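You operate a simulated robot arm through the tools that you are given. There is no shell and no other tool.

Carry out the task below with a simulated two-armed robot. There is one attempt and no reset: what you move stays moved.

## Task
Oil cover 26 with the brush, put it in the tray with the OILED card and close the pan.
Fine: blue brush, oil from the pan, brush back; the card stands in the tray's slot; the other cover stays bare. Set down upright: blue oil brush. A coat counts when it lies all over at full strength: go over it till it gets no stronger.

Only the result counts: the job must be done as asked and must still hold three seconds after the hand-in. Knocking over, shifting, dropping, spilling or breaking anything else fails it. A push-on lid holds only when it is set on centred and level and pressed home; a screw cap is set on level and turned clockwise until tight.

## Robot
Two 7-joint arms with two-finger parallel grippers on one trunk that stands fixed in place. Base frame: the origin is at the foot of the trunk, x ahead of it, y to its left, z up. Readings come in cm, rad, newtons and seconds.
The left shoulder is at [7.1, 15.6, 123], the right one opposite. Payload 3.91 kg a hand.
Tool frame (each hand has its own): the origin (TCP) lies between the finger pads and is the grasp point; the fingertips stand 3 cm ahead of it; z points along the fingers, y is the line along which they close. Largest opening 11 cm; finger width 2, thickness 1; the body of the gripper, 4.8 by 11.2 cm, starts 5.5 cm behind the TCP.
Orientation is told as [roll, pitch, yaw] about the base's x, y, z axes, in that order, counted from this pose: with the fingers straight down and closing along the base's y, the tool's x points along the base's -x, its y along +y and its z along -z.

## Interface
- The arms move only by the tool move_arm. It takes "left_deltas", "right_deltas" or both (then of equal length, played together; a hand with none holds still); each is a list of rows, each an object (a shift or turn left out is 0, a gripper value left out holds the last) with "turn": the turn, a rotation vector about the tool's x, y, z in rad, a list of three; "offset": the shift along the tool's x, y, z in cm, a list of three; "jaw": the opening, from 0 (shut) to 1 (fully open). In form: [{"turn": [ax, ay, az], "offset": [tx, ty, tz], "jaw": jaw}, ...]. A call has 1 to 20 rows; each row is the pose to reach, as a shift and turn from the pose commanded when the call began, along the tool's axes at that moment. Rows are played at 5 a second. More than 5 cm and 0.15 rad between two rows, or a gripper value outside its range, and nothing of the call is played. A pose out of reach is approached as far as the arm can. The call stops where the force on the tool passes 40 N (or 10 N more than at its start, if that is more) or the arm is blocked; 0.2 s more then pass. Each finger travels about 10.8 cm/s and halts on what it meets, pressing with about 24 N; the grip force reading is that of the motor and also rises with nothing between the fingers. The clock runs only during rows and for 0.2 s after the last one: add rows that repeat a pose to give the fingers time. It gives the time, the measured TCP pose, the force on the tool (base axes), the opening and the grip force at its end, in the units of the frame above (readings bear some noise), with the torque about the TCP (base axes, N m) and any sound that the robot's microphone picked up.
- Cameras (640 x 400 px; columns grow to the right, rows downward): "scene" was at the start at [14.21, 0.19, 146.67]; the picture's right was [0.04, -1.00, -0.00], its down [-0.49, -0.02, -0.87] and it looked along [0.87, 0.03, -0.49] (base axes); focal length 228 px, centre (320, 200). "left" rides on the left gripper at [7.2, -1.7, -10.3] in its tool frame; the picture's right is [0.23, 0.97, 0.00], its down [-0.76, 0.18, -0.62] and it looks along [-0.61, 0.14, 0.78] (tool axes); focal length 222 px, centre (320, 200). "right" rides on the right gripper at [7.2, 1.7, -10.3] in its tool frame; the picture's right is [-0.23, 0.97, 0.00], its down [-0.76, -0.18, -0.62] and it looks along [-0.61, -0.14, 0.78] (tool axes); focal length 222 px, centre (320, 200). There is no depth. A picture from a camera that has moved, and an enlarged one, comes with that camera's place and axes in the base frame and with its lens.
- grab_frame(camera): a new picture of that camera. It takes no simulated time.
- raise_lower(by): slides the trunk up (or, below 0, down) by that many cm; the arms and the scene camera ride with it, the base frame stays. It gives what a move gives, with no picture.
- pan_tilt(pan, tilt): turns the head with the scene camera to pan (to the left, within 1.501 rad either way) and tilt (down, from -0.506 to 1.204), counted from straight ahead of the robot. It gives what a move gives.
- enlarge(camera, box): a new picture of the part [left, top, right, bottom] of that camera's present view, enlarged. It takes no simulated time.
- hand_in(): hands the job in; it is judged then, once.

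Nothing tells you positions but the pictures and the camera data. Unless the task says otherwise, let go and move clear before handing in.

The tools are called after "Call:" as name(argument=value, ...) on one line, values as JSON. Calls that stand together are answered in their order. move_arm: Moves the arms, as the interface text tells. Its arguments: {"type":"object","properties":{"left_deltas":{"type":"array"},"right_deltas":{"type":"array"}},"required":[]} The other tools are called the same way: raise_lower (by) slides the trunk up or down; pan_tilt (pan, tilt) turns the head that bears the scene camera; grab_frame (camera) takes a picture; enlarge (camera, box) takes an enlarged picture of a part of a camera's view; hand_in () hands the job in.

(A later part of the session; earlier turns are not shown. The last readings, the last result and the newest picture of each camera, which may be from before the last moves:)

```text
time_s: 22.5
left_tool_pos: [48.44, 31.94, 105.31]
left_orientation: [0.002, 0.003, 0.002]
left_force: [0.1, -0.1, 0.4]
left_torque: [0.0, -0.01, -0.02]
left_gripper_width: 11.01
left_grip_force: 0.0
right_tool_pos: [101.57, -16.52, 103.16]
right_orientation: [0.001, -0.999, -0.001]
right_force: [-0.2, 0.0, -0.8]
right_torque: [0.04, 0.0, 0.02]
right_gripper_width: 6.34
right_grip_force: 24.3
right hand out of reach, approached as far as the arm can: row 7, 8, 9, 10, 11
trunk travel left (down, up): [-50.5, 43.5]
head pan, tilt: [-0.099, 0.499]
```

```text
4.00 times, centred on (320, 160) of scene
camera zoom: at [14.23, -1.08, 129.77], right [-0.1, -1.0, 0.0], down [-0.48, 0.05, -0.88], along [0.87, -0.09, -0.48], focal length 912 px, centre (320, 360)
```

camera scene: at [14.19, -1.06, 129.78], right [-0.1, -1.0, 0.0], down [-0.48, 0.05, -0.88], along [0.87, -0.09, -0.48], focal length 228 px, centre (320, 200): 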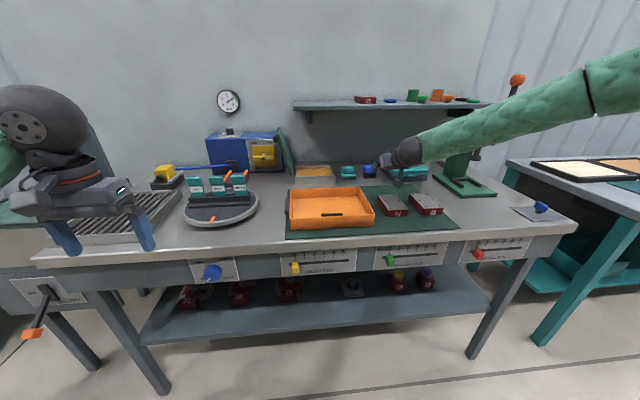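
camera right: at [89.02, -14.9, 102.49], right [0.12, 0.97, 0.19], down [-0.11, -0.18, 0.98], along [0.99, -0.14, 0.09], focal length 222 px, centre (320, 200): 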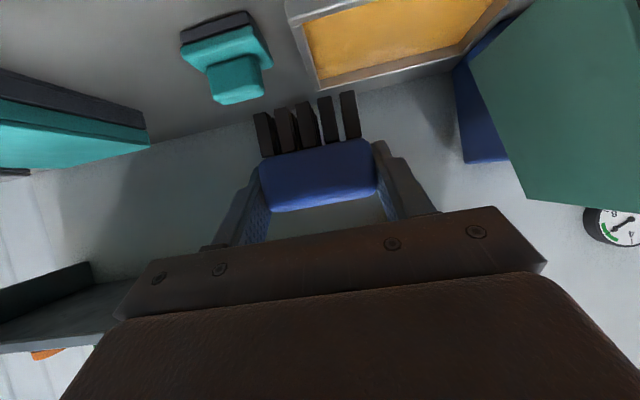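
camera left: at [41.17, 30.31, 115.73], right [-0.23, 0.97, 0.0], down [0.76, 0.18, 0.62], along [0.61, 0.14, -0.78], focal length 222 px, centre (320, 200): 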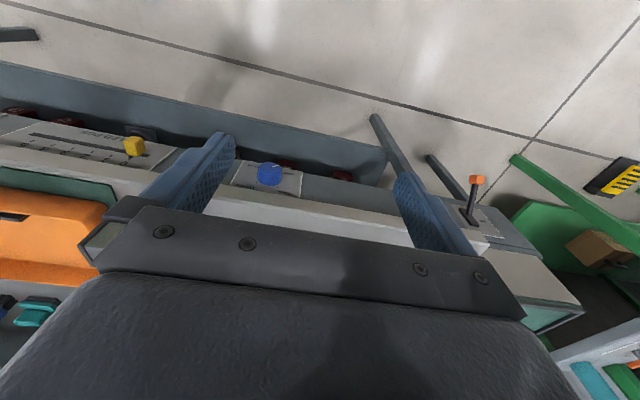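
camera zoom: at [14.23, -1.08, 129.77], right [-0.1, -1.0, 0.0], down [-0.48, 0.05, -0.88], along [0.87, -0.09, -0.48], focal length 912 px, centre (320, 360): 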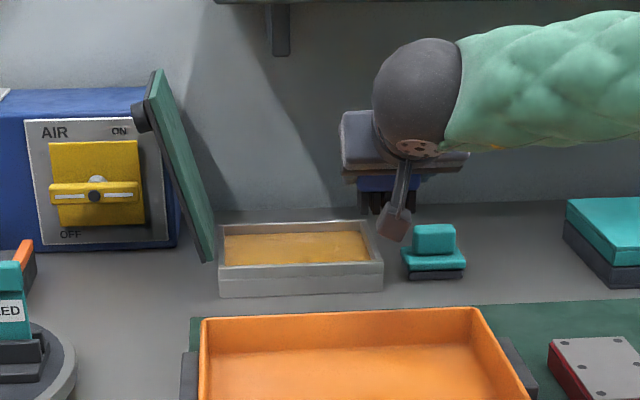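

The arm stops short when moving inboard. I'll look at the arm's posture.

Call:
pan_tilt(pan=-0.5, tilt=0.45)

Call:
grab_frame(camera="scene")

```text
time_s: 23.3
left_tool_pos: [48.51, 32.0, 105.29]
left_orientation: [0.0, 0.0, 0.004]
left_force: [-0.2, 0.3, 1.0]
left_torque: [0.01, 0.0, -0.01]
left_gripper_width: 11.03
left_grip_force: 0.1
right_tool_pos: [101.72, -16.5, 103.25]
right_orientation: [0.001, -0.999, 0.0]
right_force: [1.1, 0.2, -2.0]
right_torque: [0.04, 0.02, 0.02]
right_gripper_width: 6.37
right_grip_force: 24.0
trunk travel left (down, up): [-50.5, 43.5]
head pan, tilt: [-0.499, 0.45]
```

```text
taken
camera scene: at [13.23, -4.54, 130.22], right [-0.48, -0.88, 0.0], down [-0.38, 0.21, -0.9], along [0.79, -0.43, -0.44], focal length 228 px, centre (320, 200)
```

scene: 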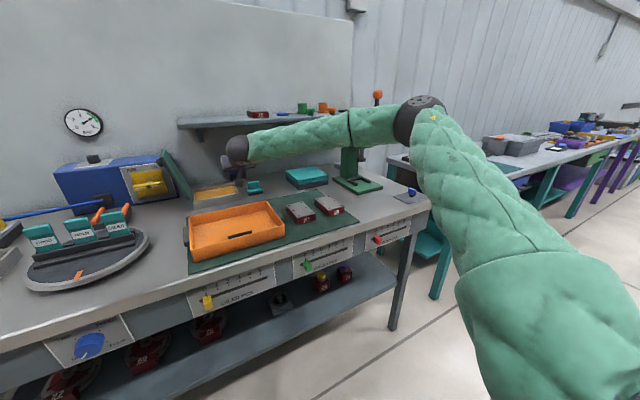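

The elbow is well bent, so this is a wrist limit rather than arm length. I'll yaw the hand to the left and see whether it gets further inboard.

Call:
move_arm(right_deltas=[{"turn": [-0.1178, 0, -0.0756]}, {"turn": [-0.2356, 0, -0.1513]}, {"turn": [-0.3534, 0, -0.227]}, {"turn": [-0.3534, 0, -0.227]}])

Call:
move_arm(right_deltas=[{"offset": [0, 2.5, 1]}, {"offset": [0, 5, 2]}, {"offset": [0, 7, 3]}, {"offset": [0, 7, 3]}])

Call:
grab_frame(camera="scene")

```text
time_s: 24.3
left_tool_pos: [48.46, 32.03, 105.31]
left_orientation: [0.0, 0.001, 0.002]
left_force: [0.8, -0.9, -0.2]
left_torque: [0.01, -0.01, -0.02]
left_gripper_width: 11.0
left_grip_force: 0.1
right_tool_pos: [101.69, -16.35, 103.04]
right_orientation: [0.0, -1.0, 0.42]
right_force: [-0.5, -0.4, -1.3]
right_torque: [-0.02, 0.01, -0.01]
right_gripper_width: 6.36
right_grip_force: 24.1
trunk travel left (down, up): [-50.5, 43.5]
head pan, tilt: [-0.499, 0.45]
```

```text
time_s: 25.3
left_tool_pos: [48.44, 31.88, 105.4]
left_orientation: [-0.001, 0.0, 0.002]
left_force: [-0.1, -0.2, 0.8]
left_torque: [-0.01, 0.01, 0.02]
left_gripper_width: 11.0
left_grip_force: 0.1
right_tool_pos: [99.89, -9.99, 101.86]
right_orientation: [0.0, -1.001, 0.42]
right_force: [-0.1, 0.5, -1.1]
right_torque: [0.0, 0.05, 0.01]
right_gripper_width: 6.34
right_grip_force: 24.1
right hand out of reach, approached as far as the arm can: row 3, 4
trunk travel left (down, up): [-50.5, 43.5]
head pan, tilt: [-0.499, 0.45]
```

```text
taken
camera scene: at [13.26, -4.55, 130.22], right [-0.48, -0.88, 0.0], down [-0.38, 0.21, -0.9], along [0.79, -0.43, -0.44], focal length 228 px, centre (320, 200)
```

scene: 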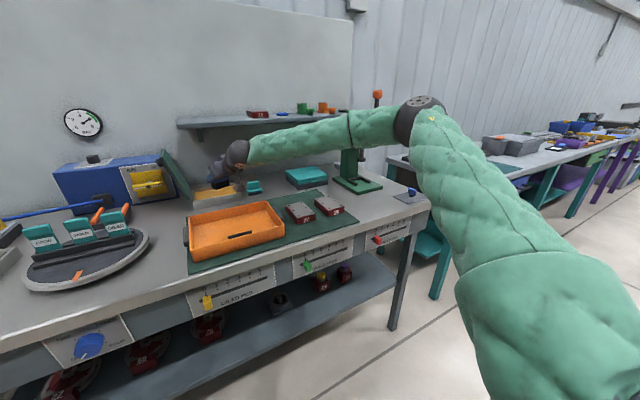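

The stop seems tied to where the wrist sits relative to the low shoulder. I'll raise the trunk and test the reach towards the pan again.

Call:
raise_lower(by=17)

Call:
move_arm(right_deltas=[{"offset": [1.6, -0.65, 2.7]}, {"offset": [3.2, -1.3, 5.4]}, {"offset": [4.8, -1.95, 8.2]}, {"offset": [6.3, -2.6, 11]}, {"offset": [6.3, -2.6, 11]}])

Call:
grab_frame(camera="scene")

```text
time_s: 27.3
left_tool_pos: [48.58, 32.15, 122.31]
left_orientation: [-0.001, 0.002, 0.004]
left_force: [0.0, 0.8, -0.2]
left_torque: [0.02, -0.03, 0.01]
left_gripper_width: 11.01
left_grip_force: 0.0
right_tool_pos: [100.07, -10.09, 118.97]
right_orientation: [0.0, -1.001, 0.421]
right_force: [0.4, 0.9, -1.1]
right_torque: [-0.05, 0.04, 0.03]
right_gripper_width: 6.37
right_grip_force: 23.5
trunk travel left (down, up): [-67.5, 26.5]
head pan, tilt: [-0.499, 0.45]
```

```text
time_s: 28.5
left_tool_pos: [48.36, 32.16, 122.31]
left_orientation: [0.001, 0.001, 0.0]
left_force: [0.4, -0.5, 0.5]
left_torque: [0.01, -0.03, -0.02]
left_gripper_width: 11.01
left_grip_force: 0.1
right_tool_pos: [100.88, -14.69, 110.73]
right_orientation: [0.0, -0.998, 0.421]
right_force: [0.0, 0.2, -1.2]
right_torque: [0.0, 0.0, -0.05]
right_gripper_width: 6.36
right_grip_force: 23.8
right hand out of reach, approached as far as the arm can: row 1, 2, 3, 4, 5
trunk travel left (down, up): [-67.5, 26.5]
head pan, tilt: [-0.499, 0.45]
```

```text
taken
camera scene: at [13.2, -4.51, 147.23], right [-0.48, -0.88, 0.0], down [-0.38, 0.21, -0.9], along [0.79, -0.43, -0.44], focal length 228 px, centre (320, 200)
```

scene: 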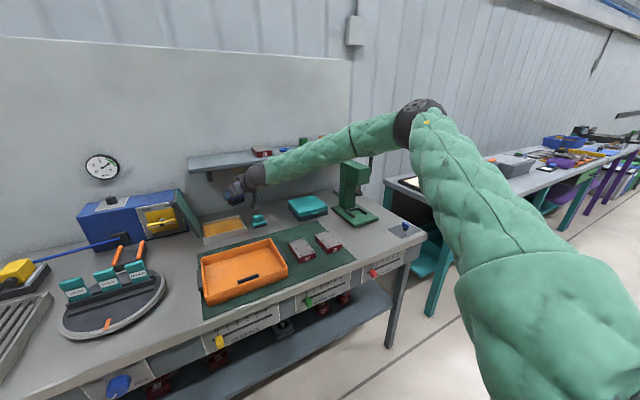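

The reach limit depends on arm configuration. I'll test with the tool pitched less steeply, keeping the brush well above everything.

Call:
move_arm(right_deltas=[{"offset": [-1, 0, -1], "turn": [0, 0.12, 0]}, {"offset": [-2, 0, -1.5], "turn": [0, 0.25, 0]}, {"offset": [-2.5, 0, -1.5], "turn": [0, 0.37, 0]}, {"offset": [-2.5, 0, -1.5], "turn": [0, 0.5, 0]}, {"offset": [-2.5, 0, -1.5], "turn": [0, 0.5, 0]}])

Call:
move_arm(right_deltas=[{"offset": [-2.4, -1.2, 1.3]}, {"offset": [-4.8, -2.45, 2.6]}, {"offset": [-7.2, -3.7, 3.9]}, {"offset": [-9.6, -4.9, 5.25]}, {"offset": [-9.6, -4.9, 5.25]}])

Call:
grab_frame(camera="scene")

```text
time_s: 29.7
left_tool_pos: [48.61, 31.95, 122.43]
left_orientation: [0.0, 0.002, 0.002]
left_force: [-0.9, -0.7, -0.5]
left_torque: [0.0, -0.01, -0.01]
left_gripper_width: 10.97
left_grip_force: 0.0
right_tool_pos: [97.92, -16.94, 114.43]
right_orientation: [0.001, -0.499, 0.42]
right_force: [-1.1, 0.4, -1.5]
right_torque: [0.02, 0.01, 0.04]
right_gripper_width: 6.34
right_grip_force: 23.8
right hand out of reach, approached as far as the arm can: row 2, 3, 4, 5
trunk travel left (down, up): [-67.5, 26.5]
head pan, tilt: [-0.499, 0.45]
```

```text
time_s: 30.9
left_tool_pos: [48.41, 32.19, 122.37]
left_orientation: [-0.001, 0.0, 0.003]
left_force: [-0.3, -0.4, 0.4]
left_torque: [0.0, -0.01, -0.01]
left_gripper_width: 11.03
left_grip_force: 0.0
right_tool_pos: [101.37, -21.53, 115.79]
right_orientation: [0.001, -0.501, 0.421]
right_force: [0.4, -0.7, -0.2]
right_torque: [0.02, -0.01, 0.05]
right_gripper_width: 6.34
right_grip_force: 24.3
right hand out of reach, approached as far as the arm can: row 1, 2, 3, 4, 5
trunk travel left (down, up): [-67.5, 26.5]
head pan, tilt: [-0.499, 0.45]
```

```text
taken
camera scene: at [13.22, -4.52, 147.23], right [-0.48, -0.88, 0.0], down [-0.38, 0.21, -0.9], along [0.79, -0.43, -0.44], focal length 228 px, centre (320, 200)
```

scene: 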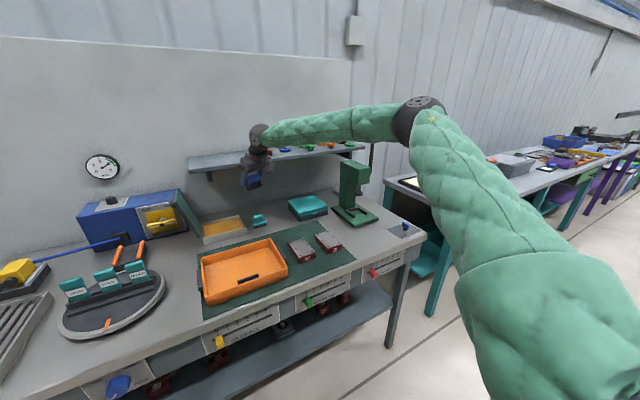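

The elbow stays pinned in the same place, so the solver seems stuck in this posture. I'll retract the right hand close to the body to let the elbow re-settle, then extend again.

Call:
move_arm(right_deltas=[{"offset": [3.1, 1.6, -1.7]}, {"offset": [6.2, 3.2, -3.4]}, {"offset": [9.2, 4.7, -5]}, {"offset": [12.3, 6.3, -6.7]}, {"offset": [15.4, 7.9, -8.4]}, {"offset": [18.5, 9.4, -10]}, {"offset": [21.5, 11, -11.7]}, {"offset": [24.6, 12.6, -13.4]}, {"offset": [27.7, 14.1, -15.1]}, {"offset": [30.8, 15.7, -16.8]}, {"offset": [33.9, 17.3, -18.4]}, {"offset": [36.9, 18.8, -20.1]}, {"offset": [36.9, 18.8, -20.1]}])

Call:
grab_frame(camera="scene")

```text
time_s: 33.7
left_tool_pos: [48.46, 32.21, 122.43]
left_orientation: [0.0, 0.001, 0.002]
left_force: [-0.1, -0.5, -0.2]
left_torque: [0.0, 0.01, 0.01]
left_gripper_width: 11.02
left_grip_force: 0.1
right_tool_pos: [55.4, -21.31, 115.72]
right_orientation: [-0.001, -0.499, 0.42]
right_force: [-0.9, 0.4, -0.6]
right_torque: [-0.02, 0.05, 0.02]
right_gripper_width: 6.35
right_grip_force: 24.2
trunk travel left (down, up): [-67.5, 26.5]
head pan, tilt: [-0.499, 0.45]
```

```text
taken
camera scene: at [13.32, -4.5, 147.22], right [-0.48, -0.88, 0.0], down [-0.38, 0.21, -0.9], along [0.79, -0.43, -0.44], focal length 228 px, centre (320, 200)
```

scene: 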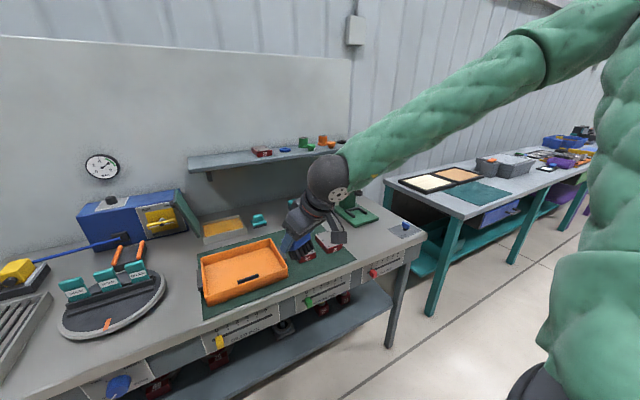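

The elbow sits outward and high, so lowering the shoulders relative to the hand should give more inboard reach. I'll raise both hands first, then lower the trunk.

Call:
move_arm(right_deltas=[{"offset": [-2, 0, -3.65]}, {"offset": [-4, 0, -7.3]}, {"offset": [-6, 0, -11]}, {"offset": [-8, 0, -14.6]}, {"offset": [-10, 0, -18.2]}, {"offset": [-12, 0, -21.9]}, {"offset": [-12, 0, -21.9]}], left_deltas=[{"offset": [0, 0, -4]}, {"offset": [0, 0, -8]}, {"offset": [0, 0, -12]}, {"offset": [0, 0, -16]}, {"offset": [0, 0, -20]}, {"offset": [0, 0, -24]}, {"offset": [0, 0, -24]}])

Call:
raise_lower(by=-30)

Call:
grab_frame(camera="scene")

```text
time_s: 35.3
left_tool_pos: [48.65, 32.11, 146.34]
left_orientation: [0.001, 0.001, 0.002]
left_force: [0.0, 0.7, -1.3]
left_torque: [0.0, -0.01, 0.0]
left_gripper_width: 10.98
left_grip_force: 0.1
right_tool_pos: [55.35, -21.46, 140.79]
right_orientation: [0.002, -0.499, 0.42]
right_force: [0.9, -1.0, -0.9]
right_torque: [-0.01, 0.02, 0.02]
right_gripper_width: 6.36
right_grip_force: 23.9
trunk travel left (down, up): [-67.5, 26.5]
head pan, tilt: [-0.499, 0.45]
```

```text
time_s: 38.3
left_tool_pos: [48.41, 32.08, 116.26]
left_orientation: [0.002, 0.0, 0.001]
left_force: [0.8, -0.1, 0.3]
left_torque: [-0.01, 0.0, 0.04]
left_gripper_width: 11.01
left_grip_force: 0.0
right_tool_pos: [55.26, -21.49, 110.76]
right_orientation: [-0.001, -0.5, 0.422]
right_force: [-0.1, -0.7, -1.7]
right_torque: [0.0, 0.02, 0.01]
right_gripper_width: 6.34
right_grip_force: 24.0
trunk travel left (down, up): [-37.5, 56.5]
head pan, tilt: [-0.499, 0.45]
```

```text
taken
camera scene: at [13.17, -4.55, 117.24], right [-0.48, -0.88, 0.0], down [-0.38, 0.21, -0.9], along [0.79, -0.43, -0.44], focal length 228 px, centre (320, 200)
```

scene: 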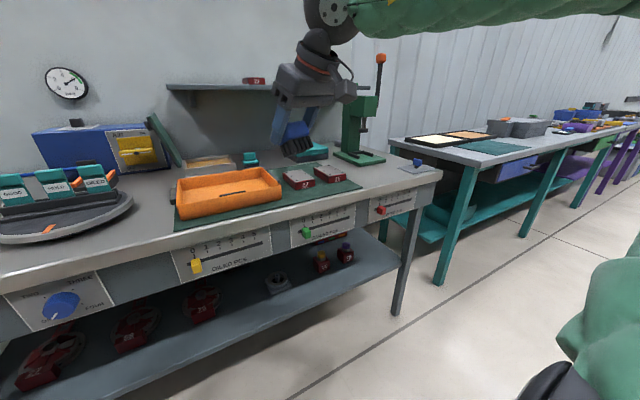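

Now I'll extend forward again with the low shoulder and increase the pitch in steps.

Call:
move_arm(right_deltas=[{"offset": [-3, -1.5, 1.65]}, {"offset": [-6, -3, 3.3]}, {"offset": [-9, -4.6, 4.9], "turn": [0, -0.12, 0]}, {"offset": [-12, -6.1, 6.5], "turn": [0, -0.25, 0]}, {"offset": [-15, -7.6, 8.2], "turn": [0, -0.37, 0]}, {"offset": [-18, -9.1, 9.8], "turn": [0, -0.5, 0]}, {"offset": [-21, -10.7, 11.5], "turn": [0, -0.5, 0]}, {"offset": [-24, -12.2, 13.1], "turn": [0, -0.5, 0]}, {"offset": [-28, -14.2, 15.3], "turn": [0, -0.5, 0]}, {"offset": [-28, -14.2, 15.3], "turn": [0, -0.5, 0]}])

Call:
grab_frame(camera="scene")

```text
time_s: 40.5
left_tool_pos: [48.41, 32.05, 116.34]
left_orientation: [-0.001, -0.003, 0.002]
left_force: [0.1, -0.9, -0.5]
left_torque: [0.04, -0.01, 0.03]
left_gripper_width: 10.98
left_grip_force: 0.1
right_tool_pos: [89.96, -21.44, 110.87]
right_orientation: [0.001, -1.001, 0.421]
right_force: [-0.2, -0.3, 0.2]
right_torque: [0.01, -0.02, -0.01]
right_gripper_width: 6.34
right_grip_force: 24.1
trunk travel left (down, up): [-37.5, 56.5]
head pan, tilt: [-0.499, 0.45]
```

```text
taken
camera scene: at [13.07, -4.57, 117.25], right [-0.48, -0.88, 0.0], down [-0.38, 0.21, -0.9], along [0.79, -0.43, -0.43], focal length 228 px, centre (320, 200)
```

scene: 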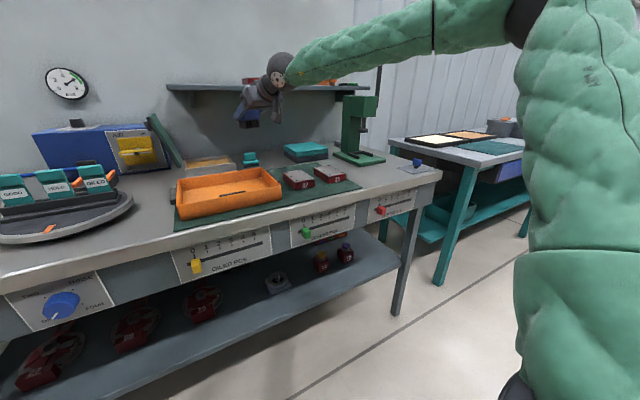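

Call:
move_arm(right_deltas=[{"offset": [-1, 0.25, 4]}, {"offset": [-2.1, 0.5, 8]}, {"offset": [-3.2, 0.8, 12]}, {"offset": [-4.3, 1.05, 16]}, {"offset": [-4.3, 1.05, 16]}])

Call:
grab_frame(camera="scene")

```text
time_s: 41.7
left_tool_pos: [48.27, 32.03, 116.47]
left_orientation: [-0.001, -0.002, 0.002]
left_force: [-0.1, 0.8, -0.2]
left_torque: [-0.02, -0.01, 0.01]
left_gripper_width: 10.99
left_grip_force: 0.0
right_tool_pos: [104.09, -14.17, 105.92]
right_orientation: [-0.001, -1.003, 0.421]
right_force: [-0.7, -0.1, -1.5]
right_torque: [0.0, 0.02, 0.01]
right_gripper_width: 6.35
right_grip_force: 23.9
trunk travel left (down, up): [-37.5, 56.5]
head pan, tilt: [-0.499, 0.45]
```

```text
taken
camera scene: at [13.06, -4.53, 117.26], right [-0.48, -0.88, 0.0], down [-0.38, 0.21, -0.9], along [0.79, -0.43, -0.43], focal length 228 px, centre (320, 200)
```

scene: 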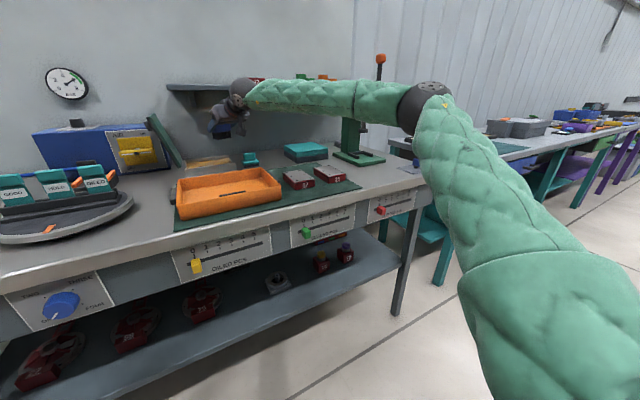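

Lowering the shoulder helped: the hand is now further forward and inboard than before. I'll continue in small steps.

Call:
move_arm(right_deltas=[{"offset": [-0.75, -0.6, 1.15]}, {"offset": [-1.5, -1.2, 2.3]}, {"offset": [-2.2, -1.8, 3.4]}, {"offset": [-2.2, -1.8, 3.4]}])

Call:
grab_frame(camera="scene")

Call:
grab_frame(camera="right")

```text
time_s: 42.7
left_tool_pos: [48.43, 32.04, 116.23]
left_orientation: [0.0, 0.001, 0.002]
left_force: [0.1, 0.1, 0.2]
left_torque: [0.01, 0.02, 0.02]
left_gripper_width: 11.02
left_grip_force: 0.0
right_tool_pos: [105.94, -15.48, 105.45]
right_orientation: [0.002, -1.001, 0.42]
right_force: [1.2, -0.1, -1.0]
right_torque: [-0.01, -0.03, 0.02]
right_gripper_width: 6.35
right_grip_force: 24.3
right hand out of reach, approached as far as the arm can: row 1, 2, 3, 4
trunk travel left (down, up): [-37.5, 56.5]
head pan, tilt: [-0.499, 0.45]
```

```text
taken
camera scene: at [13.21, -4.53, 117.23], right [-0.48, -0.88, 0.0], down [-0.38, 0.21, -0.9], along [0.79, -0.43, -0.44], focal length 228 px, centre (320, 200)
```

scene: 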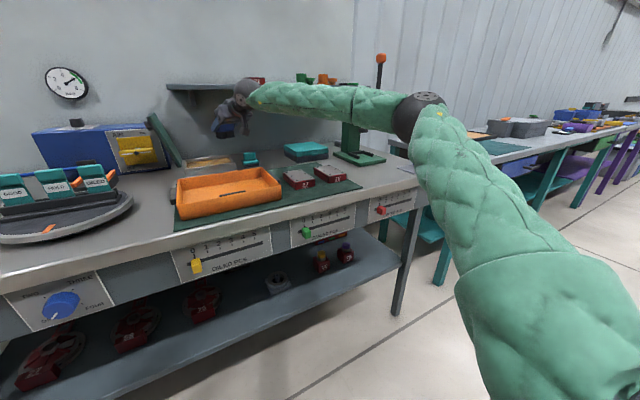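

```text
taken
camera right: at [93.76, -19.28, 104.87], right [-0.29, 0.94, 0.19], down [-0.03, -0.21, 0.98], along [0.96, 0.27, 0.09], focal length 222 px, centre (320, 200)
```

right: 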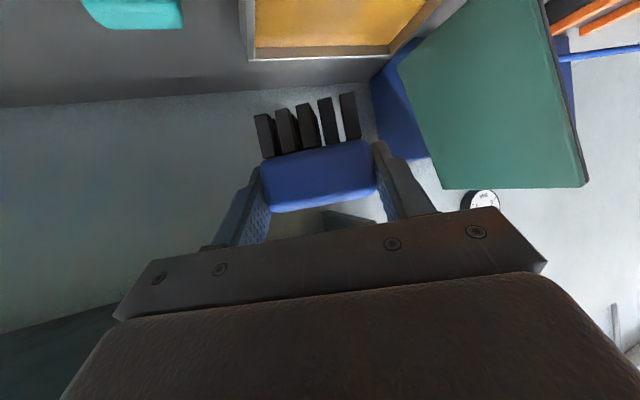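

The reach has improved by several cm but isn't quite enough yet. I'll raise the hands, drop the trunk 14 cm more, and then try a slightly flatter pitch.

Call:
move_arm(right_deltas=[{"offset": [-1.8, 0.6, -2.8]}, {"offset": [-3.6, 1.2, -5.6]}, {"offset": [-5.4, 1.8, -8.4]}, {"offset": [-7.1, 2.45, -11.1]}, {"offset": [-7.1, 2.45, -11.1]}], left_deltas=[{"offset": [0, 0, -3.5]}, {"offset": [0, 0, -7]}, {"offset": [0, 0, -10.5]}, {"offset": [0, 0, -14]}, {"offset": [0, 0, -14]}])

Call:
raise_lower(by=-14)

Call:
grab_frame(camera="scene")

```text
time_s: 43.9
left_tool_pos: [48.56, 32.33, 130.31]
left_orientation: [0.002, 0.002, 0.001]
left_force: [-0.2, -0.3, -1.1]
left_torque: [-0.01, 0.02, -0.02]
left_gripper_width: 11.01
left_grip_force: 0.2
right_tool_pos: [100.05, -15.56, 117.27]
right_orientation: [0.0, -1.0, 0.419]
right_force: [-0.2, -0.3, -0.9]
right_torque: [0.0, 0.0, 0.02]
right_gripper_width: 6.32
right_grip_force: 23.9
trunk travel left (down, up): [-37.5, 56.5]
head pan, tilt: [-0.499, 0.45]
```

```text
time_s: 45.5
left_tool_pos: [48.41, 32.22, 116.35]
left_orientation: [0.0, 0.0, 0.002]
left_force: [0.4, 0.8, 0.9]
left_torque: [-0.03, 0.01, -0.01]
left_gripper_width: 11.04
left_grip_force: 0.0
right_tool_pos: [99.84, -15.64, 103.51]
right_orientation: [0.001, -1.0, 0.421]
right_force: [-0.4, -1.0, -1.3]
right_torque: [-0.02, 0.01, -0.03]
right_gripper_width: 6.34
right_grip_force: 23.6
trunk travel left (down, up): [-23.5, 70.5]
head pan, tilt: [-0.499, 0.45]
```

```text
taken
camera scene: at [13.18, -4.55, 103.24], right [-0.48, -0.88, 0.0], down [-0.38, 0.21, -0.9], along [0.79, -0.43, -0.44], focal length 228 px, centre (320, 200)
```

scene: 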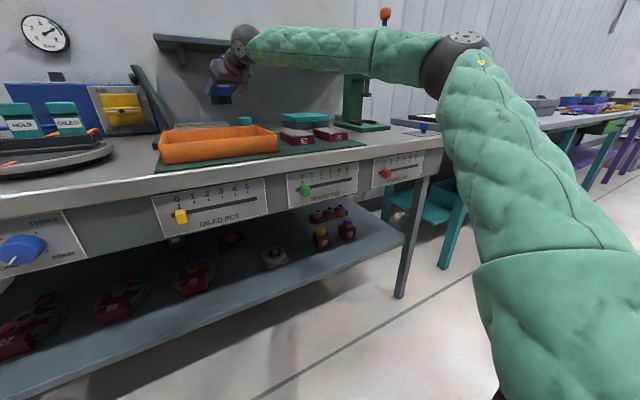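

Call:
move_arm(right_deltas=[{"offset": [0, 0, 1], "turn": [0, -0.1, 0]}, {"offset": [0.1, -0.2, 2], "turn": [0, -0.2, 0]}, {"offset": [0.2, -0.4, 4], "turn": [0, -0.3, 0]}, {"offset": [0.3, -0.7, 6.5], "turn": [0, -0.3, 0]}, {"offset": [0.5, -1.0, 9.4], "turn": [0, -0.3, 0]}, {"offset": [0.5, -1.0, 9.4], "turn": [0, -0.3, 0]}])

Call:
grab_frame(camera="right")

Call:
pan_tilt(pan=0.0, tilt=0.2)

Call:
enlarge(camera="scene", box=[260, 130, 420, 230])

```text
time_s: 46.9
left_tool_pos: [48.29, 32.27, 116.33]
left_orientation: [0.001, 0.0, 0.003]
left_force: [0.0, 0.4, -0.6]
left_torque: [0.0, -0.08, 0.04]
left_gripper_width: 11.0
left_grip_force: 0.1
right_tool_pos: [106.97, -13.54, 97.99]
right_orientation: [0.001, -1.301, 0.42]
right_force: [-0.2, -0.4, -0.9]
right_torque: [-0.01, -0.02, -0.02]
right_gripper_width: 6.35
right_grip_force: 23.8
trunk travel left (down, up): [-23.5, 70.5]
head pan, tilt: [-0.499, 0.45]
```

```text
taken
camera right: at [95.51, -16.94, 93.68], right [-0.34, 0.91, 0.22], down [-0.29, -0.32, 0.9], along [0.89, 0.24, 0.38], focal length 222 px, centre (320, 200)
```

right: 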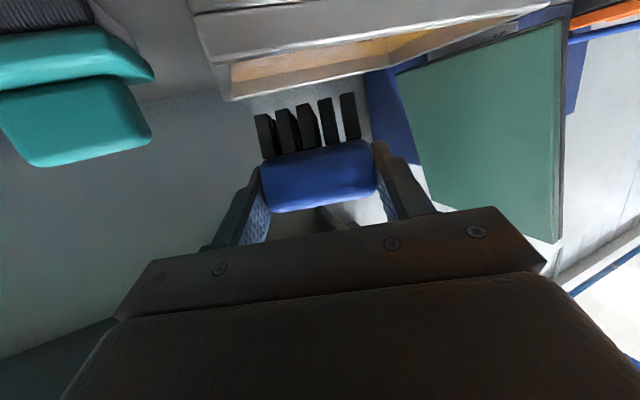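

```text
time_s: 47.9
left_tool_pos: [48.41, 32.26, 116.25]
left_orientation: [-0.001, 0.001, 0.001]
left_force: [0.1, 0.1, 0.5]
left_torque: [0.01, 0.0, 0.02]
left_gripper_width: 10.98
left_grip_force: 0.0
right_tool_pos: [107.12, -13.53, 97.92]
right_orientation: [0.001, -1.3, 0.42]
right_force: [-0.2, -0.4, -1.1]
right_torque: [0.0, 0.07, -0.01]
right_gripper_width: 6.32
right_grip_force: 23.8
trunk travel left (down, up): [-23.5, 70.5]
head pan, tilt: [0.0, 0.201]
```

```text
4.00 times, centred on (340, 180) of scene
camera zoom: at [14.45, -0.16, 105.54], right [0.0, -1.0, 0.0], down [-0.2, 0.0, -0.98], along [0.98, 0.0, -0.2], focal length 912 px, centre (240, 280)
```

zoom: 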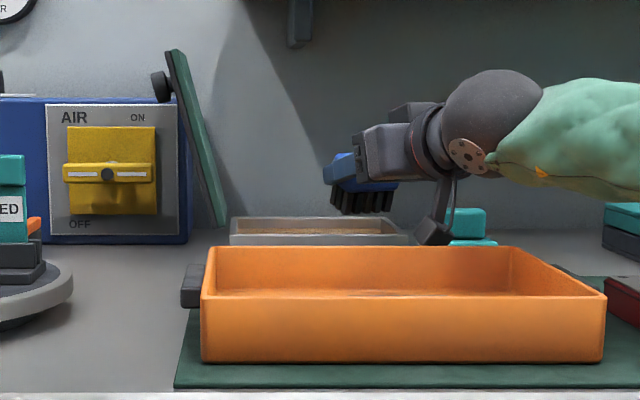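

The hand now reaches and the bristles hang over the pan's near-right part. I'll try a little further in.

Call:
move_arm(right_deltas=[{"offset": [-0.2, 0.2, 0.7]}, {"offset": [-0.4, 0.42, 1.45]}, {"offset": [-0.4, 0.42, 1.45]}])

Call:
enlarge(camera="right", box=[180, 0, 420, 160])

Call:
enlarge(camera="scene", box=[300, 150, 380, 200])

```text
time_s: 48.7
left_tool_pos: [48.47, 32.25, 116.33]
left_orientation: [0.0, -0.001, 0.004]
left_force: [0.5, 0.3, 0.3]
left_torque: [0.0, 0.01, 0.02]
left_gripper_width: 11.01
left_grip_force: 0.1
right_tool_pos: [107.03, -13.52, 97.97]
right_orientation: [0.0, -1.299, 0.42]
right_force: [0.3, -0.4, -0.6]
right_torque: [-0.02, 0.05, -0.01]
right_gripper_width: 6.36
right_grip_force: 24.3
right hand out of reach, approached as far as the arm can: row 1, 2, 3
trunk travel left (down, up): [-23.5, 70.5]
head pan, tilt: [0.0, 0.201]
```

```text
2.50 times, centred on (300, 80) of right
camera zoom: at [95.55, -16.96, 93.59], right [-0.34, 0.91, 0.22], down [-0.29, -0.32, 0.9], along [0.89, 0.24, 0.38], focal length 555 px, centre (370, 500)
```

zoom: 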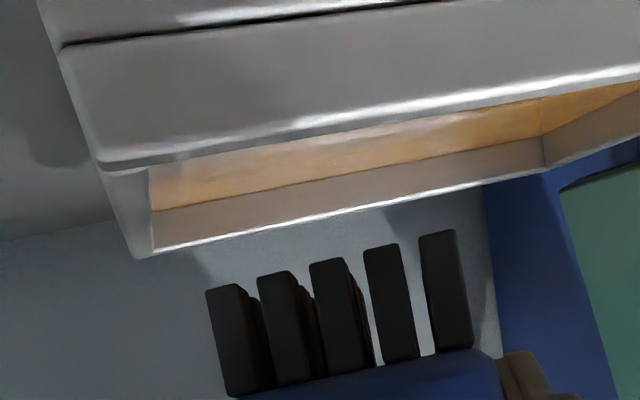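

```text
8.00 times, centred on (340, 175) of scene
camera zoom: at [14.45, -0.15, 105.55], right [0.0, -1.0, 0.0], down [-0.2, 0.0, -0.98], along [0.98, 0.0, -0.2], focal length 1825 px, centre (160, 400)
```

zoom: 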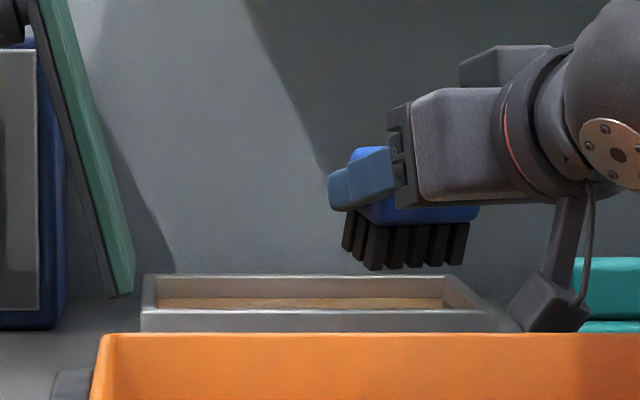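

I'm about 0.5 cm short of getting the bristles cleanly inside the walls. I'll put the brush back in its place and regrip it closer to the fingertips to gain over 1 cm.

Call:
move_arm(right_deltas=[{"offset": [-1.4, 0, -2.2], "turn": [0, 0.08, 0]}, {"offset": [-2.9, 0.1, -4.5], "turn": [0, 0.2, 0]}, {"offset": [-4.34, 0.21, -6.8], "turn": [0, 0.3, 0]}, {"offset": [-4.34, 0.21, -6.8], "turn": [0, 0.3, 0]}])

Call:
move_arm(right_deltas=[{"offset": [0.9, -2.8, -0.7], "turn": [0.0589, 0, 0.0378]}, {"offset": [1.7, -5.7, -1.5], "turn": [0.1178, 0, 0.0756]}, {"offset": [2.6, -8.5, -2.2], "turn": [0.1767, 0, 0.1134]}, {"offset": [3.5, -11.3, -2.9], "turn": [0.2356, 0, 0.1513]}, {"offset": [4.3, -14.2, -3.7], "turn": [0.2945, 0, 0.1891]}, {"offset": [5.2, -17, -4.4], "turn": [0.3534, 0, 0.2269]}, {"offset": [5.2, -17, -4.4], "turn": [0.3534, 0, 0.2269]}])

Call:
grab_frame(camera="right")

```text
time_s: 49.7
left_tool_pos: [48.52, 32.28, 116.25]
left_orientation: [-0.001, 0.001, 0.001]
left_force: [-0.3, 0.0, 0.3]
left_torque: [0.02, 0.0, -0.01]
left_gripper_width: 11.01
left_grip_force: 0.0
right_tool_pos: [102.05, -15.55, 104.02]
right_orientation: [0.002, -0.998, 0.42]
right_force: [-0.5, -0.5, -1.4]
right_torque: [-0.02, 0.01, -0.01]
right_gripper_width: 6.33
right_grip_force: 24.2
trunk travel left (down, up): [-23.5, 70.5]
head pan, tilt: [0.0, 0.201]
```

```text
time_s: 51.3
left_tool_pos: [48.58, 32.1, 116.2]
left_orientation: [-0.001, 0.0, 0.003]
left_force: [1.4, 0.6, 0.0]
left_torque: [0.02, 0.03, 0.03]
left_gripper_width: 10.96
left_grip_force: 0.1
right_tool_pos: [103.03, -33.91, 101.92]
right_orientation: [0.002, -1.0, -0.002]
right_force: [-0.3, 0.4, -0.6]
right_torque: [-0.04, 0.02, 0.0]
right_gripper_width: 6.34
right_grip_force: 23.7
trunk travel left (down, up): [-23.5, 70.5]
head pan, tilt: [0.0, 0.201]
```

```text
taken
camera right: at [90.47, -32.25, 101.29], right [0.12, 0.97, 0.19], down [-0.11, -0.18, 0.98], along [0.99, -0.14, 0.09], focal length 222 px, centre (320, 200)
```

right: 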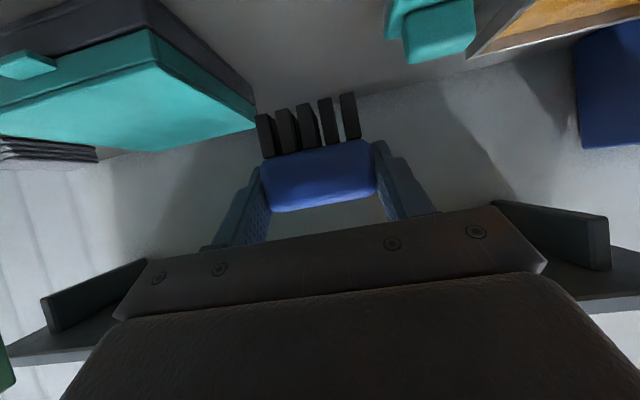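

Call:
move_arm(right_deltas=[{"offset": [0.9, 0.1, 3]}, {"offset": [1.8, 0.15, 6]}, {"offset": [2.77, 0.15, 8.83]}, {"offset": [2.77, 0.15, 8.83]}, {"offset": [2.77, 0.15, 8.83]}])

Call:
grab_frame(camera="right")

```text
time_s: 52.5
left_tool_pos: [48.38, 32.15, 116.2]
left_orientation: [0.0, -0.001, 0.001]
left_force: [0.3, -0.6, 0.2]
left_torque: [0.02, 0.02, 0.02]
left_gripper_width: 11.02
left_grip_force: 0.0
right_tool_pos: [108.97, -33.59, 94.66]
right_orientation: [0.002, -0.999, 0.001]
right_force: [0.3, 0.1, -0.2]
right_torque: [-0.01, 0.0, 0.0]
right_gripper_width: 6.35
right_grip_force: 24.3
trunk travel left (down, up): [-23.5, 70.5]
head pan, tilt: [0.0, 0.201]
```

```text
taken
camera right: at [96.37, -32.09, 94.11], right [0.12, 0.97, 0.19], down [-0.11, -0.18, 0.98], along [0.99, -0.14, 0.09], focal length 222 px, centre (320, 200)
```

right: 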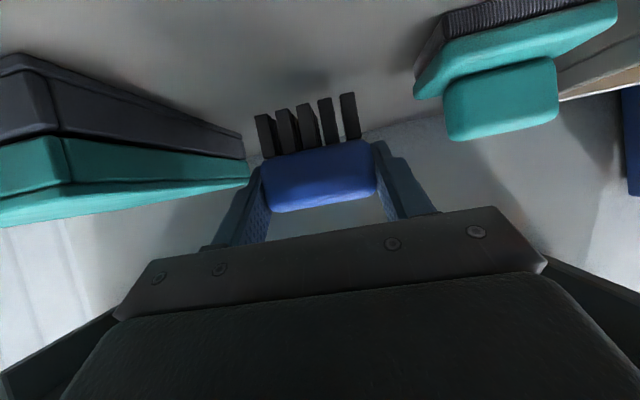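

Call:
move_arm(right_deltas=[{"offset": [0.5, 0, 0.32]}, {"offset": [1.0, 0, 0.65]}, {"offset": [1.35, 0, 0.87]}, {"offset": [1.55, 0, 1.0]}, {"offset": [1.55, 0, 1.0]}])

```text
time_s: 53.7
left_tool_pos: [48.41, 32.18, 116.29]
left_orientation: [0.0, -0.001, 0.002]
left_force: [-0.3, 0.0, 0.6]
left_torque: [-0.02, 0.02, 0.01]
left_gripper_width: 11.01
left_grip_force: 0.0
right_tool_pos: [109.01, -33.55, 93.03]
right_orientation: [-0.001, -1.0, -0.001]
right_force: [0.0, 0.9, -0.8]
right_torque: [-0.01, -0.01, 0.03]
right_gripper_width: 6.34
right_grip_force: 23.7
trunk travel left (down, up): [-23.5, 70.5]
head pan, tilt: [0.0, 0.201]
```

Call:
move_arm(right_deltas=[{"offset": [0.13, 0, 0.08]}, {"offset": [0.25, 0, 0.16]}, {"offset": [0.25, 0, 0.16]}])

Call:
enlarge(camera="right", box=[220, 60, 420, 220])

```text
time_s: 54.5
left_tool_pos: [48.41, 32.21, 116.34]
left_orientation: [-0.001, 0.0, 0.001]
left_force: [0.3, -0.6, -0.2]
left_torque: [0.0, -0.01, -0.01]
left_gripper_width: 11.0
left_grip_force: 0.0
right_tool_pos: [109.04, -33.55, 92.73]
right_orientation: [-0.001, -1.0, -0.001]
right_force: [-0.2, 0.2, -1.8]
right_torque: [-0.02, 0.03, -0.03]
right_gripper_width: 6.31
right_grip_force: 23.6
trunk travel left (down, up): [-23.5, 70.5]
head pan, tilt: [0.0, 0.201]
```

```text
2.50 times, centred on (320, 140) of right
camera zoom: at [96.41, -31.99, 92.05], right [0.12, 0.97, 0.19], down [-0.11, -0.18, 0.98], along [0.99, -0.14, 0.09], focal length 555 px, centre (320, 350)
```

zoom: 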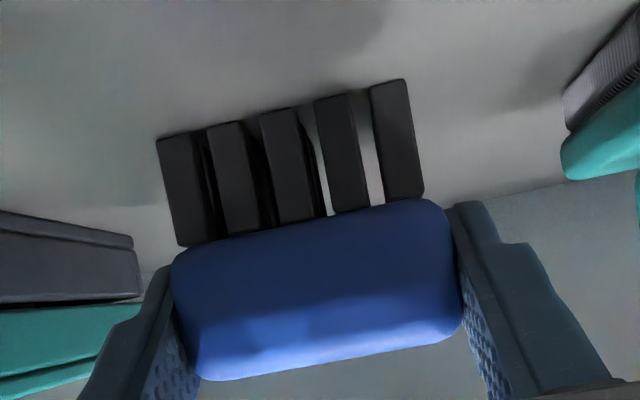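

Brush is back at its home height. I'll release, back off 1.2 cm along the fingers, and regrip.

Call:
move_arm(right_deltas=[{"offset": [0, 0, 0], "jaw": 0.68}, {"offset": [0, 0, 0], "jaw": 0.68}, {"offset": [0, 0, -0.6], "jaw": 0.68}, {"offset": [0, 0, -1.2], "jaw": 0.68}, {"offset": [0, 0, -1.2], "jaw": 0.68}, {"offset": [0, 0, -1.2], "jaw": 0.5}, {"offset": [0, 0, -1.2], "jaw": 0.5}, {"offset": [0, 0, -1.2], "jaw": 0.5}])

Call:
enlarge(camera="right", box=[220, 60, 420, 220])

```text
time_s: 56.3
left_tool_pos: [48.41, 32.25, 116.3]
left_orientation: [-0.001, 0.001, 0.001]
left_force: [0.2, -1.0, 0.3]
left_torque: [-0.02, 0.0, -0.01]
left_gripper_width: 11.0
left_grip_force: 0.0
right_tool_pos: [108.1, -33.6, 93.35]
right_orientation: [0.002, -1.001, 0.001]
right_force: [0.5, 0.7, 0.4]
right_torque: [0.1, -0.02, 0.03]
right_gripper_width: 6.35
right_grip_force: 24.2
trunk travel left (down, up): [-23.5, 70.5]
head pan, tilt: [0.0, 0.201]
```

```text
2.50 times, centred on (320, 140) of right
camera zoom: at [95.42, -31.98, 92.72], right [0.12, 0.97, 0.19], down [-0.11, -0.18, 0.98], along [0.99, -0.14, 0.09], focal length 555 px, centre (320, 350)
```

zoom: 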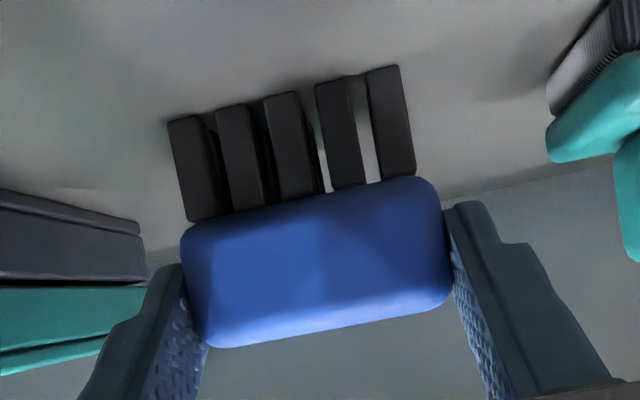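

Regripped with the handle farther out at the fingertips. Now I'll carry it back over the pan.

Call:
move_arm(right_deltas=[{"offset": [-2.5, 0, -1.6]}, {"offset": [-4.2, 0, -4.4]}, {"offset": [-5.53, 0, -7.1]}, {"offset": [-5.3, 2.5, -9], "turn": [-0.0589, 0, -0.0378]}, {"offset": [-5.17, 6, -10.45], "turn": [-0.1178, 0, -0.0756]}, {"offset": [-5.17, 10, -10.45], "turn": [-0.1767, 0, -0.1135]}, {"offset": [-5.17, 14, -10.45], "turn": [-0.2356, 0, -0.1513]}, {"offset": [-5.17, 17.5, -10.45], "turn": [-0.2945, 0, -0.1891]}, {"offset": [-5.17, 17.5, -10.45], "turn": [-0.2945, 0, -0.1891]}])

Call:
grab_frame(camera="right")

```text
time_s: 58.3
left_tool_pos: [48.39, 32.3, 116.31]
left_orientation: [-0.001, 0.0, 0.002]
left_force: [-0.7, 0.0, 0.0]
left_torque: [-0.03, -0.01, 0.01]
left_gripper_width: 11.0
left_grip_force: 0.0
right_tool_pos: [101.82, -15.99, 103.5]
right_orientation: [0.001, -1.002, 0.349]
right_force: [0.0, 0.0, -0.3]
right_torque: [0.02, 0.03, 0.0]
right_gripper_width: 6.34
right_grip_force: 24.0
trunk travel left (down, up): [-23.5, 70.5]
head pan, tilt: [0.0, 0.201]
```

```text
taken
camera right: at [89.48, -18.91, 102.86], right [-0.22, 0.96, 0.19], down [-0.05, -0.21, 0.98], along [0.97, 0.21, 0.09], focal length 222 px, centre (320, 200)
```

right: 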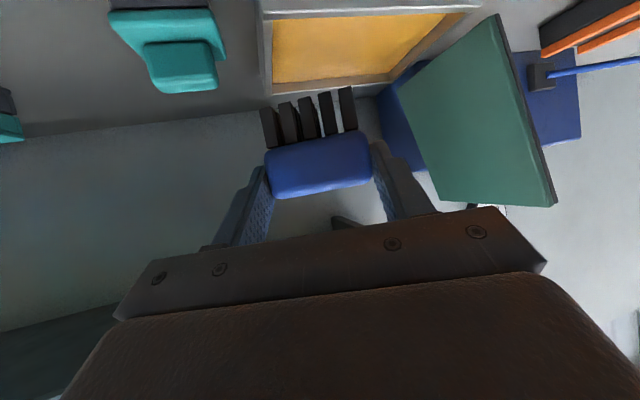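

Call:
move_arm(right_deltas=[{"offset": [0.4, 0.2, 1.5], "turn": [0, -0.1, 0]}, {"offset": [0.9, 0.5, 3.5], "turn": [0, -0.2, 0]}, {"offset": [1.3, 0.7, 5.5], "turn": [0, -0.3, 0]}, {"offset": [1.71, 0.96, 7.34], "turn": [0, -0.3, 0]}, {"offset": [1.71, 0.96, 7.34], "turn": [0, -0.3, 0]}])

Call:
enlarge(camera="right", box=[180, 0, 420, 160])

Call:
enlarge(camera="scene", box=[300, 150, 380, 200])

```text
time_s: 59.5
left_tool_pos: [48.36, 32.27, 116.4]
left_orientation: [0.0, 0.0, 0.002]
left_force: [-0.1, 0.7, 0.1]
left_torque: [-0.02, -0.03, 0.0]
left_gripper_width: 11.01
left_grip_force: 0.1
right_tool_pos: [106.45, -13.42, 98.03]
right_orientation: [0.0, -1.301, 0.349]
right_force: [0.1, 0.0, -1.1]
right_torque: [-0.01, 0.0, -0.03]
right_gripper_width: 6.36
right_grip_force: 24.3
trunk travel left (down, up): [-23.5, 70.5]
head pan, tilt: [0.0, 0.201]
```

```text
2.50 times, centred on (300, 80) of right
camera zoom: at [94.8, -16.01, 93.61], right [-0.28, 0.94, 0.22], down [-0.31, -0.3, 0.9], along [0.91, 0.18, 0.38], focal length 555 px, centre (370, 500)
```

zoom: 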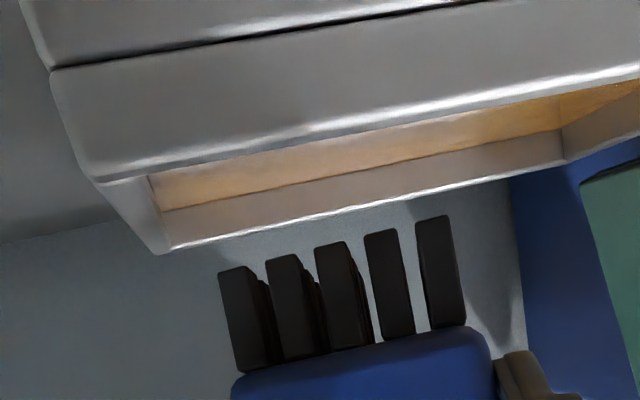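

```text
8.00 times, centred on (340, 175) of scene
camera zoom: at [14.41, -0.13, 105.56], right [0.0, -1.0, 0.0], down [-0.2, 0.0, -0.98], along [0.98, 0.0, -0.2], focal length 1825 px, centre (160, 400)
```

zoom: 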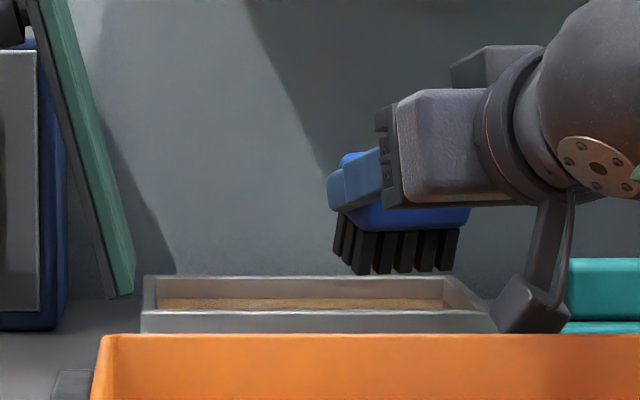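

The bristles are well inside the pan walls in plan. I'll lower slowly into the oil while watching the force.

Call:
move_arm(right_deltas=[{"offset": [0.6, 0, 0.17]}, {"offset": [1.2, 0, 0.33]}, {"offset": [1.8, 0, 0.5]}, {"offset": [2.4, 0, 0.67]}, {"offset": [2.4, 0, 0.67]}])

Call:
enlarge(camera="scene", box=[300, 150, 380, 200])

Call:
enlarge(camera="right", box=[180, 0, 420, 160])

```text
time_s: 60.7
left_tool_pos: [48.44, 32.23, 116.11]
left_orientation: [0.002, 0.0, 0.0]
left_force: [0.2, -0.6, 0.3]
left_torque: [0.0, 0.0, -0.01]
left_gripper_width: 11.03
left_grip_force: 0.0
right_tool_pos: [106.61, -13.43, 95.34]
right_orientation: [0.003, -1.3, 0.348]
right_force: [1.0, 1.2, -0.6]
right_torque: [-0.02, 0.03, -0.01]
right_gripper_width: 6.36
right_grip_force: 23.8
trunk travel left (down, up): [-23.5, 70.5]
head pan, tilt: [0.0, 0.201]
```

```text
8.00 times, centred on (340, 175) of scene
camera zoom: at [14.45, -0.15, 105.55], right [0.0, -1.0, 0.0], down [-0.2, 0.0, -0.98], along [0.98, 0.0, -0.2], focal length 1825 px, centre (160, 400)
```

zoom: 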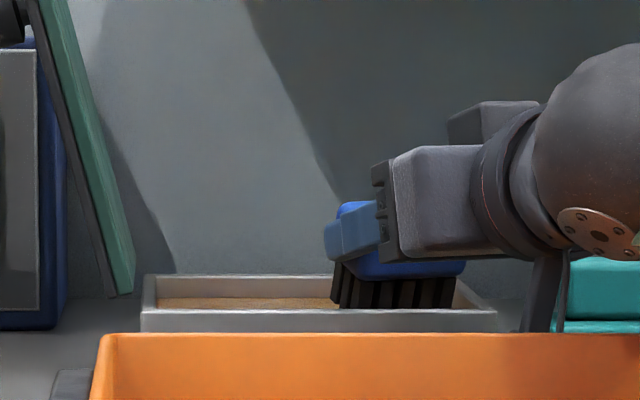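

```text
2.50 times, centred on (300, 80) of right
camera zoom: at [94.86, -15.94, 91.06], right [-0.28, 0.94, 0.22], down [-0.31, -0.3, 0.9], along [0.91, 0.18, 0.38], focal length 555 px, centre (370, 500)
```

zoom: 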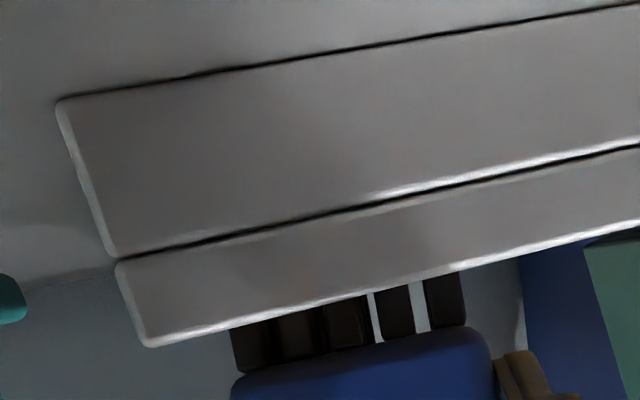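

Call:
move_arm(right_deltas=[{"offset": [0.25, 0, 0.07]}, {"offset": [0.5, 0, 0.14]}, {"offset": [0.5, 0, 0.14]}, {"offset": [0.5, 0, 0.14]}])

Call:
enlarge(camera="scene", box=[300, 150, 380, 200])

```text
time_s: 61.7
left_tool_pos: [48.36, 32.23, 116.32]
left_orientation: [-0.001, 0.001, 0.002]
left_force: [-0.6, 0.9, 0.2]
left_torque: [0.04, 0.0, -0.01]
left_gripper_width: 11.04
left_grip_force: 0.0
right_tool_pos: [106.61, -13.38, 95.31]
right_orientation: [0.0, -1.301, 0.351]
right_force: [3.6, -0.3, 12.5]
right_torque: [0.27, -0.38, -0.07]
right_gripper_width: 6.33
right_grip_force: 24.1
trunk travel left (down, up): [-23.5, 70.5]
head pan, tilt: [0.0, 0.201]
```

```text
8.00 times, centred on (340, 175) of scene
camera zoom: at [14.37, -0.13, 105.58], right [0.0, -1.0, 0.0], down [-0.2, 0.0, -0.98], along [0.98, 0.0, -0.2], focal length 1825 px, centre (160, 400)
```

zoom: 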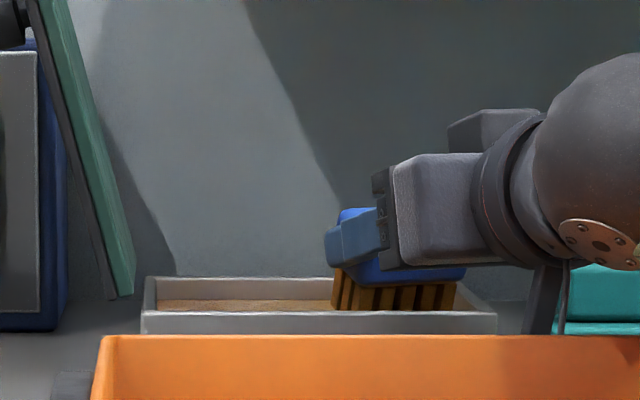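

The bristles turned golden, so the brush is loaded with oil. I'll lift out and carry it around behind the tray to cover 26.

Call:
move_arm(right_deltas=[{"offset": [-1.9, 0, -0.5]}, {"offset": [-3.85, 0, -1.07]}, {"offset": [-5.0, 0.1, -4.5], "turn": [0, 0.1, 0]}, {"offset": [-6.0, 0.18, -8.2], "turn": [0, 0.2, 0]}, {"offset": [-6.0, 0.18, -8.2], "turn": [0, 0.3, 0]}, {"offset": [-6.0, 0.18, -8.2], "turn": [0, 0.3, 0]}])

Call:
grab_frame(camera="right")

Call:
enlarge(camera="scene", box=[260, 120, 420, 220])

```text
time_s: 63.1
left_tool_pos: [48.32, 32.27, 116.24]
left_orientation: [0.0, -0.001, 0.001]
left_force: [-0.6, 0.9, -0.2]
left_torque: [0.0, -0.01, 0.0]
left_gripper_width: 11.02
left_grip_force: 0.1
right_tool_pos: [100.56, -15.44, 103.06]
right_orientation: [0.0, -1.001, 0.35]
right_force: [0.0, -0.3, -0.8]
right_torque: [0.0, -0.01, -0.01]
right_gripper_width: 6.35
right_grip_force: 23.9
trunk travel left (down, up): [-23.5, 70.5]
head pan, tilt: [0.0, 0.201]
```

```text
taken
camera right: at [88.1, -18.22, 102.38], right [-0.22, 0.96, 0.19], down [-0.04, -0.21, 0.98], along [0.97, 0.21, 0.09], focal length 222 px, centre (320, 200)
```

right: 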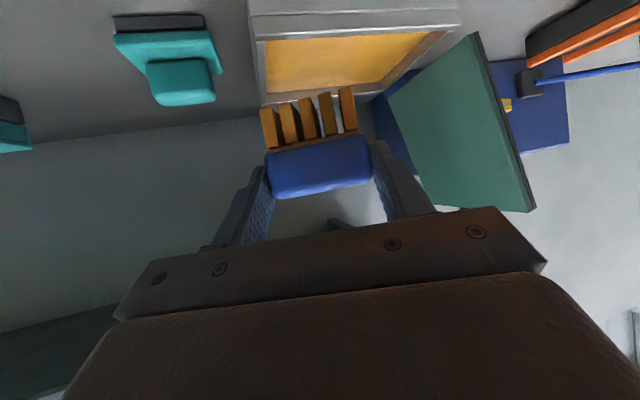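

```text
4.00 times, centred on (340, 170) of scene
camera zoom: at [14.39, -0.12, 105.57], right [0.0, -1.0, 0.0], down [-0.2, 0.0, -0.98], along [0.98, 0.0, -0.2], focal length 912 px, centre (240, 320)
```

zoom: 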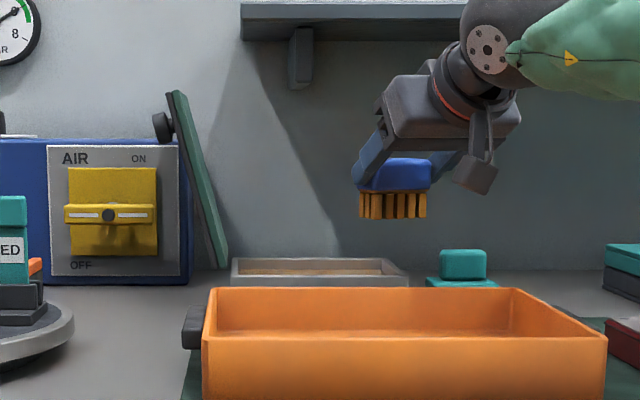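

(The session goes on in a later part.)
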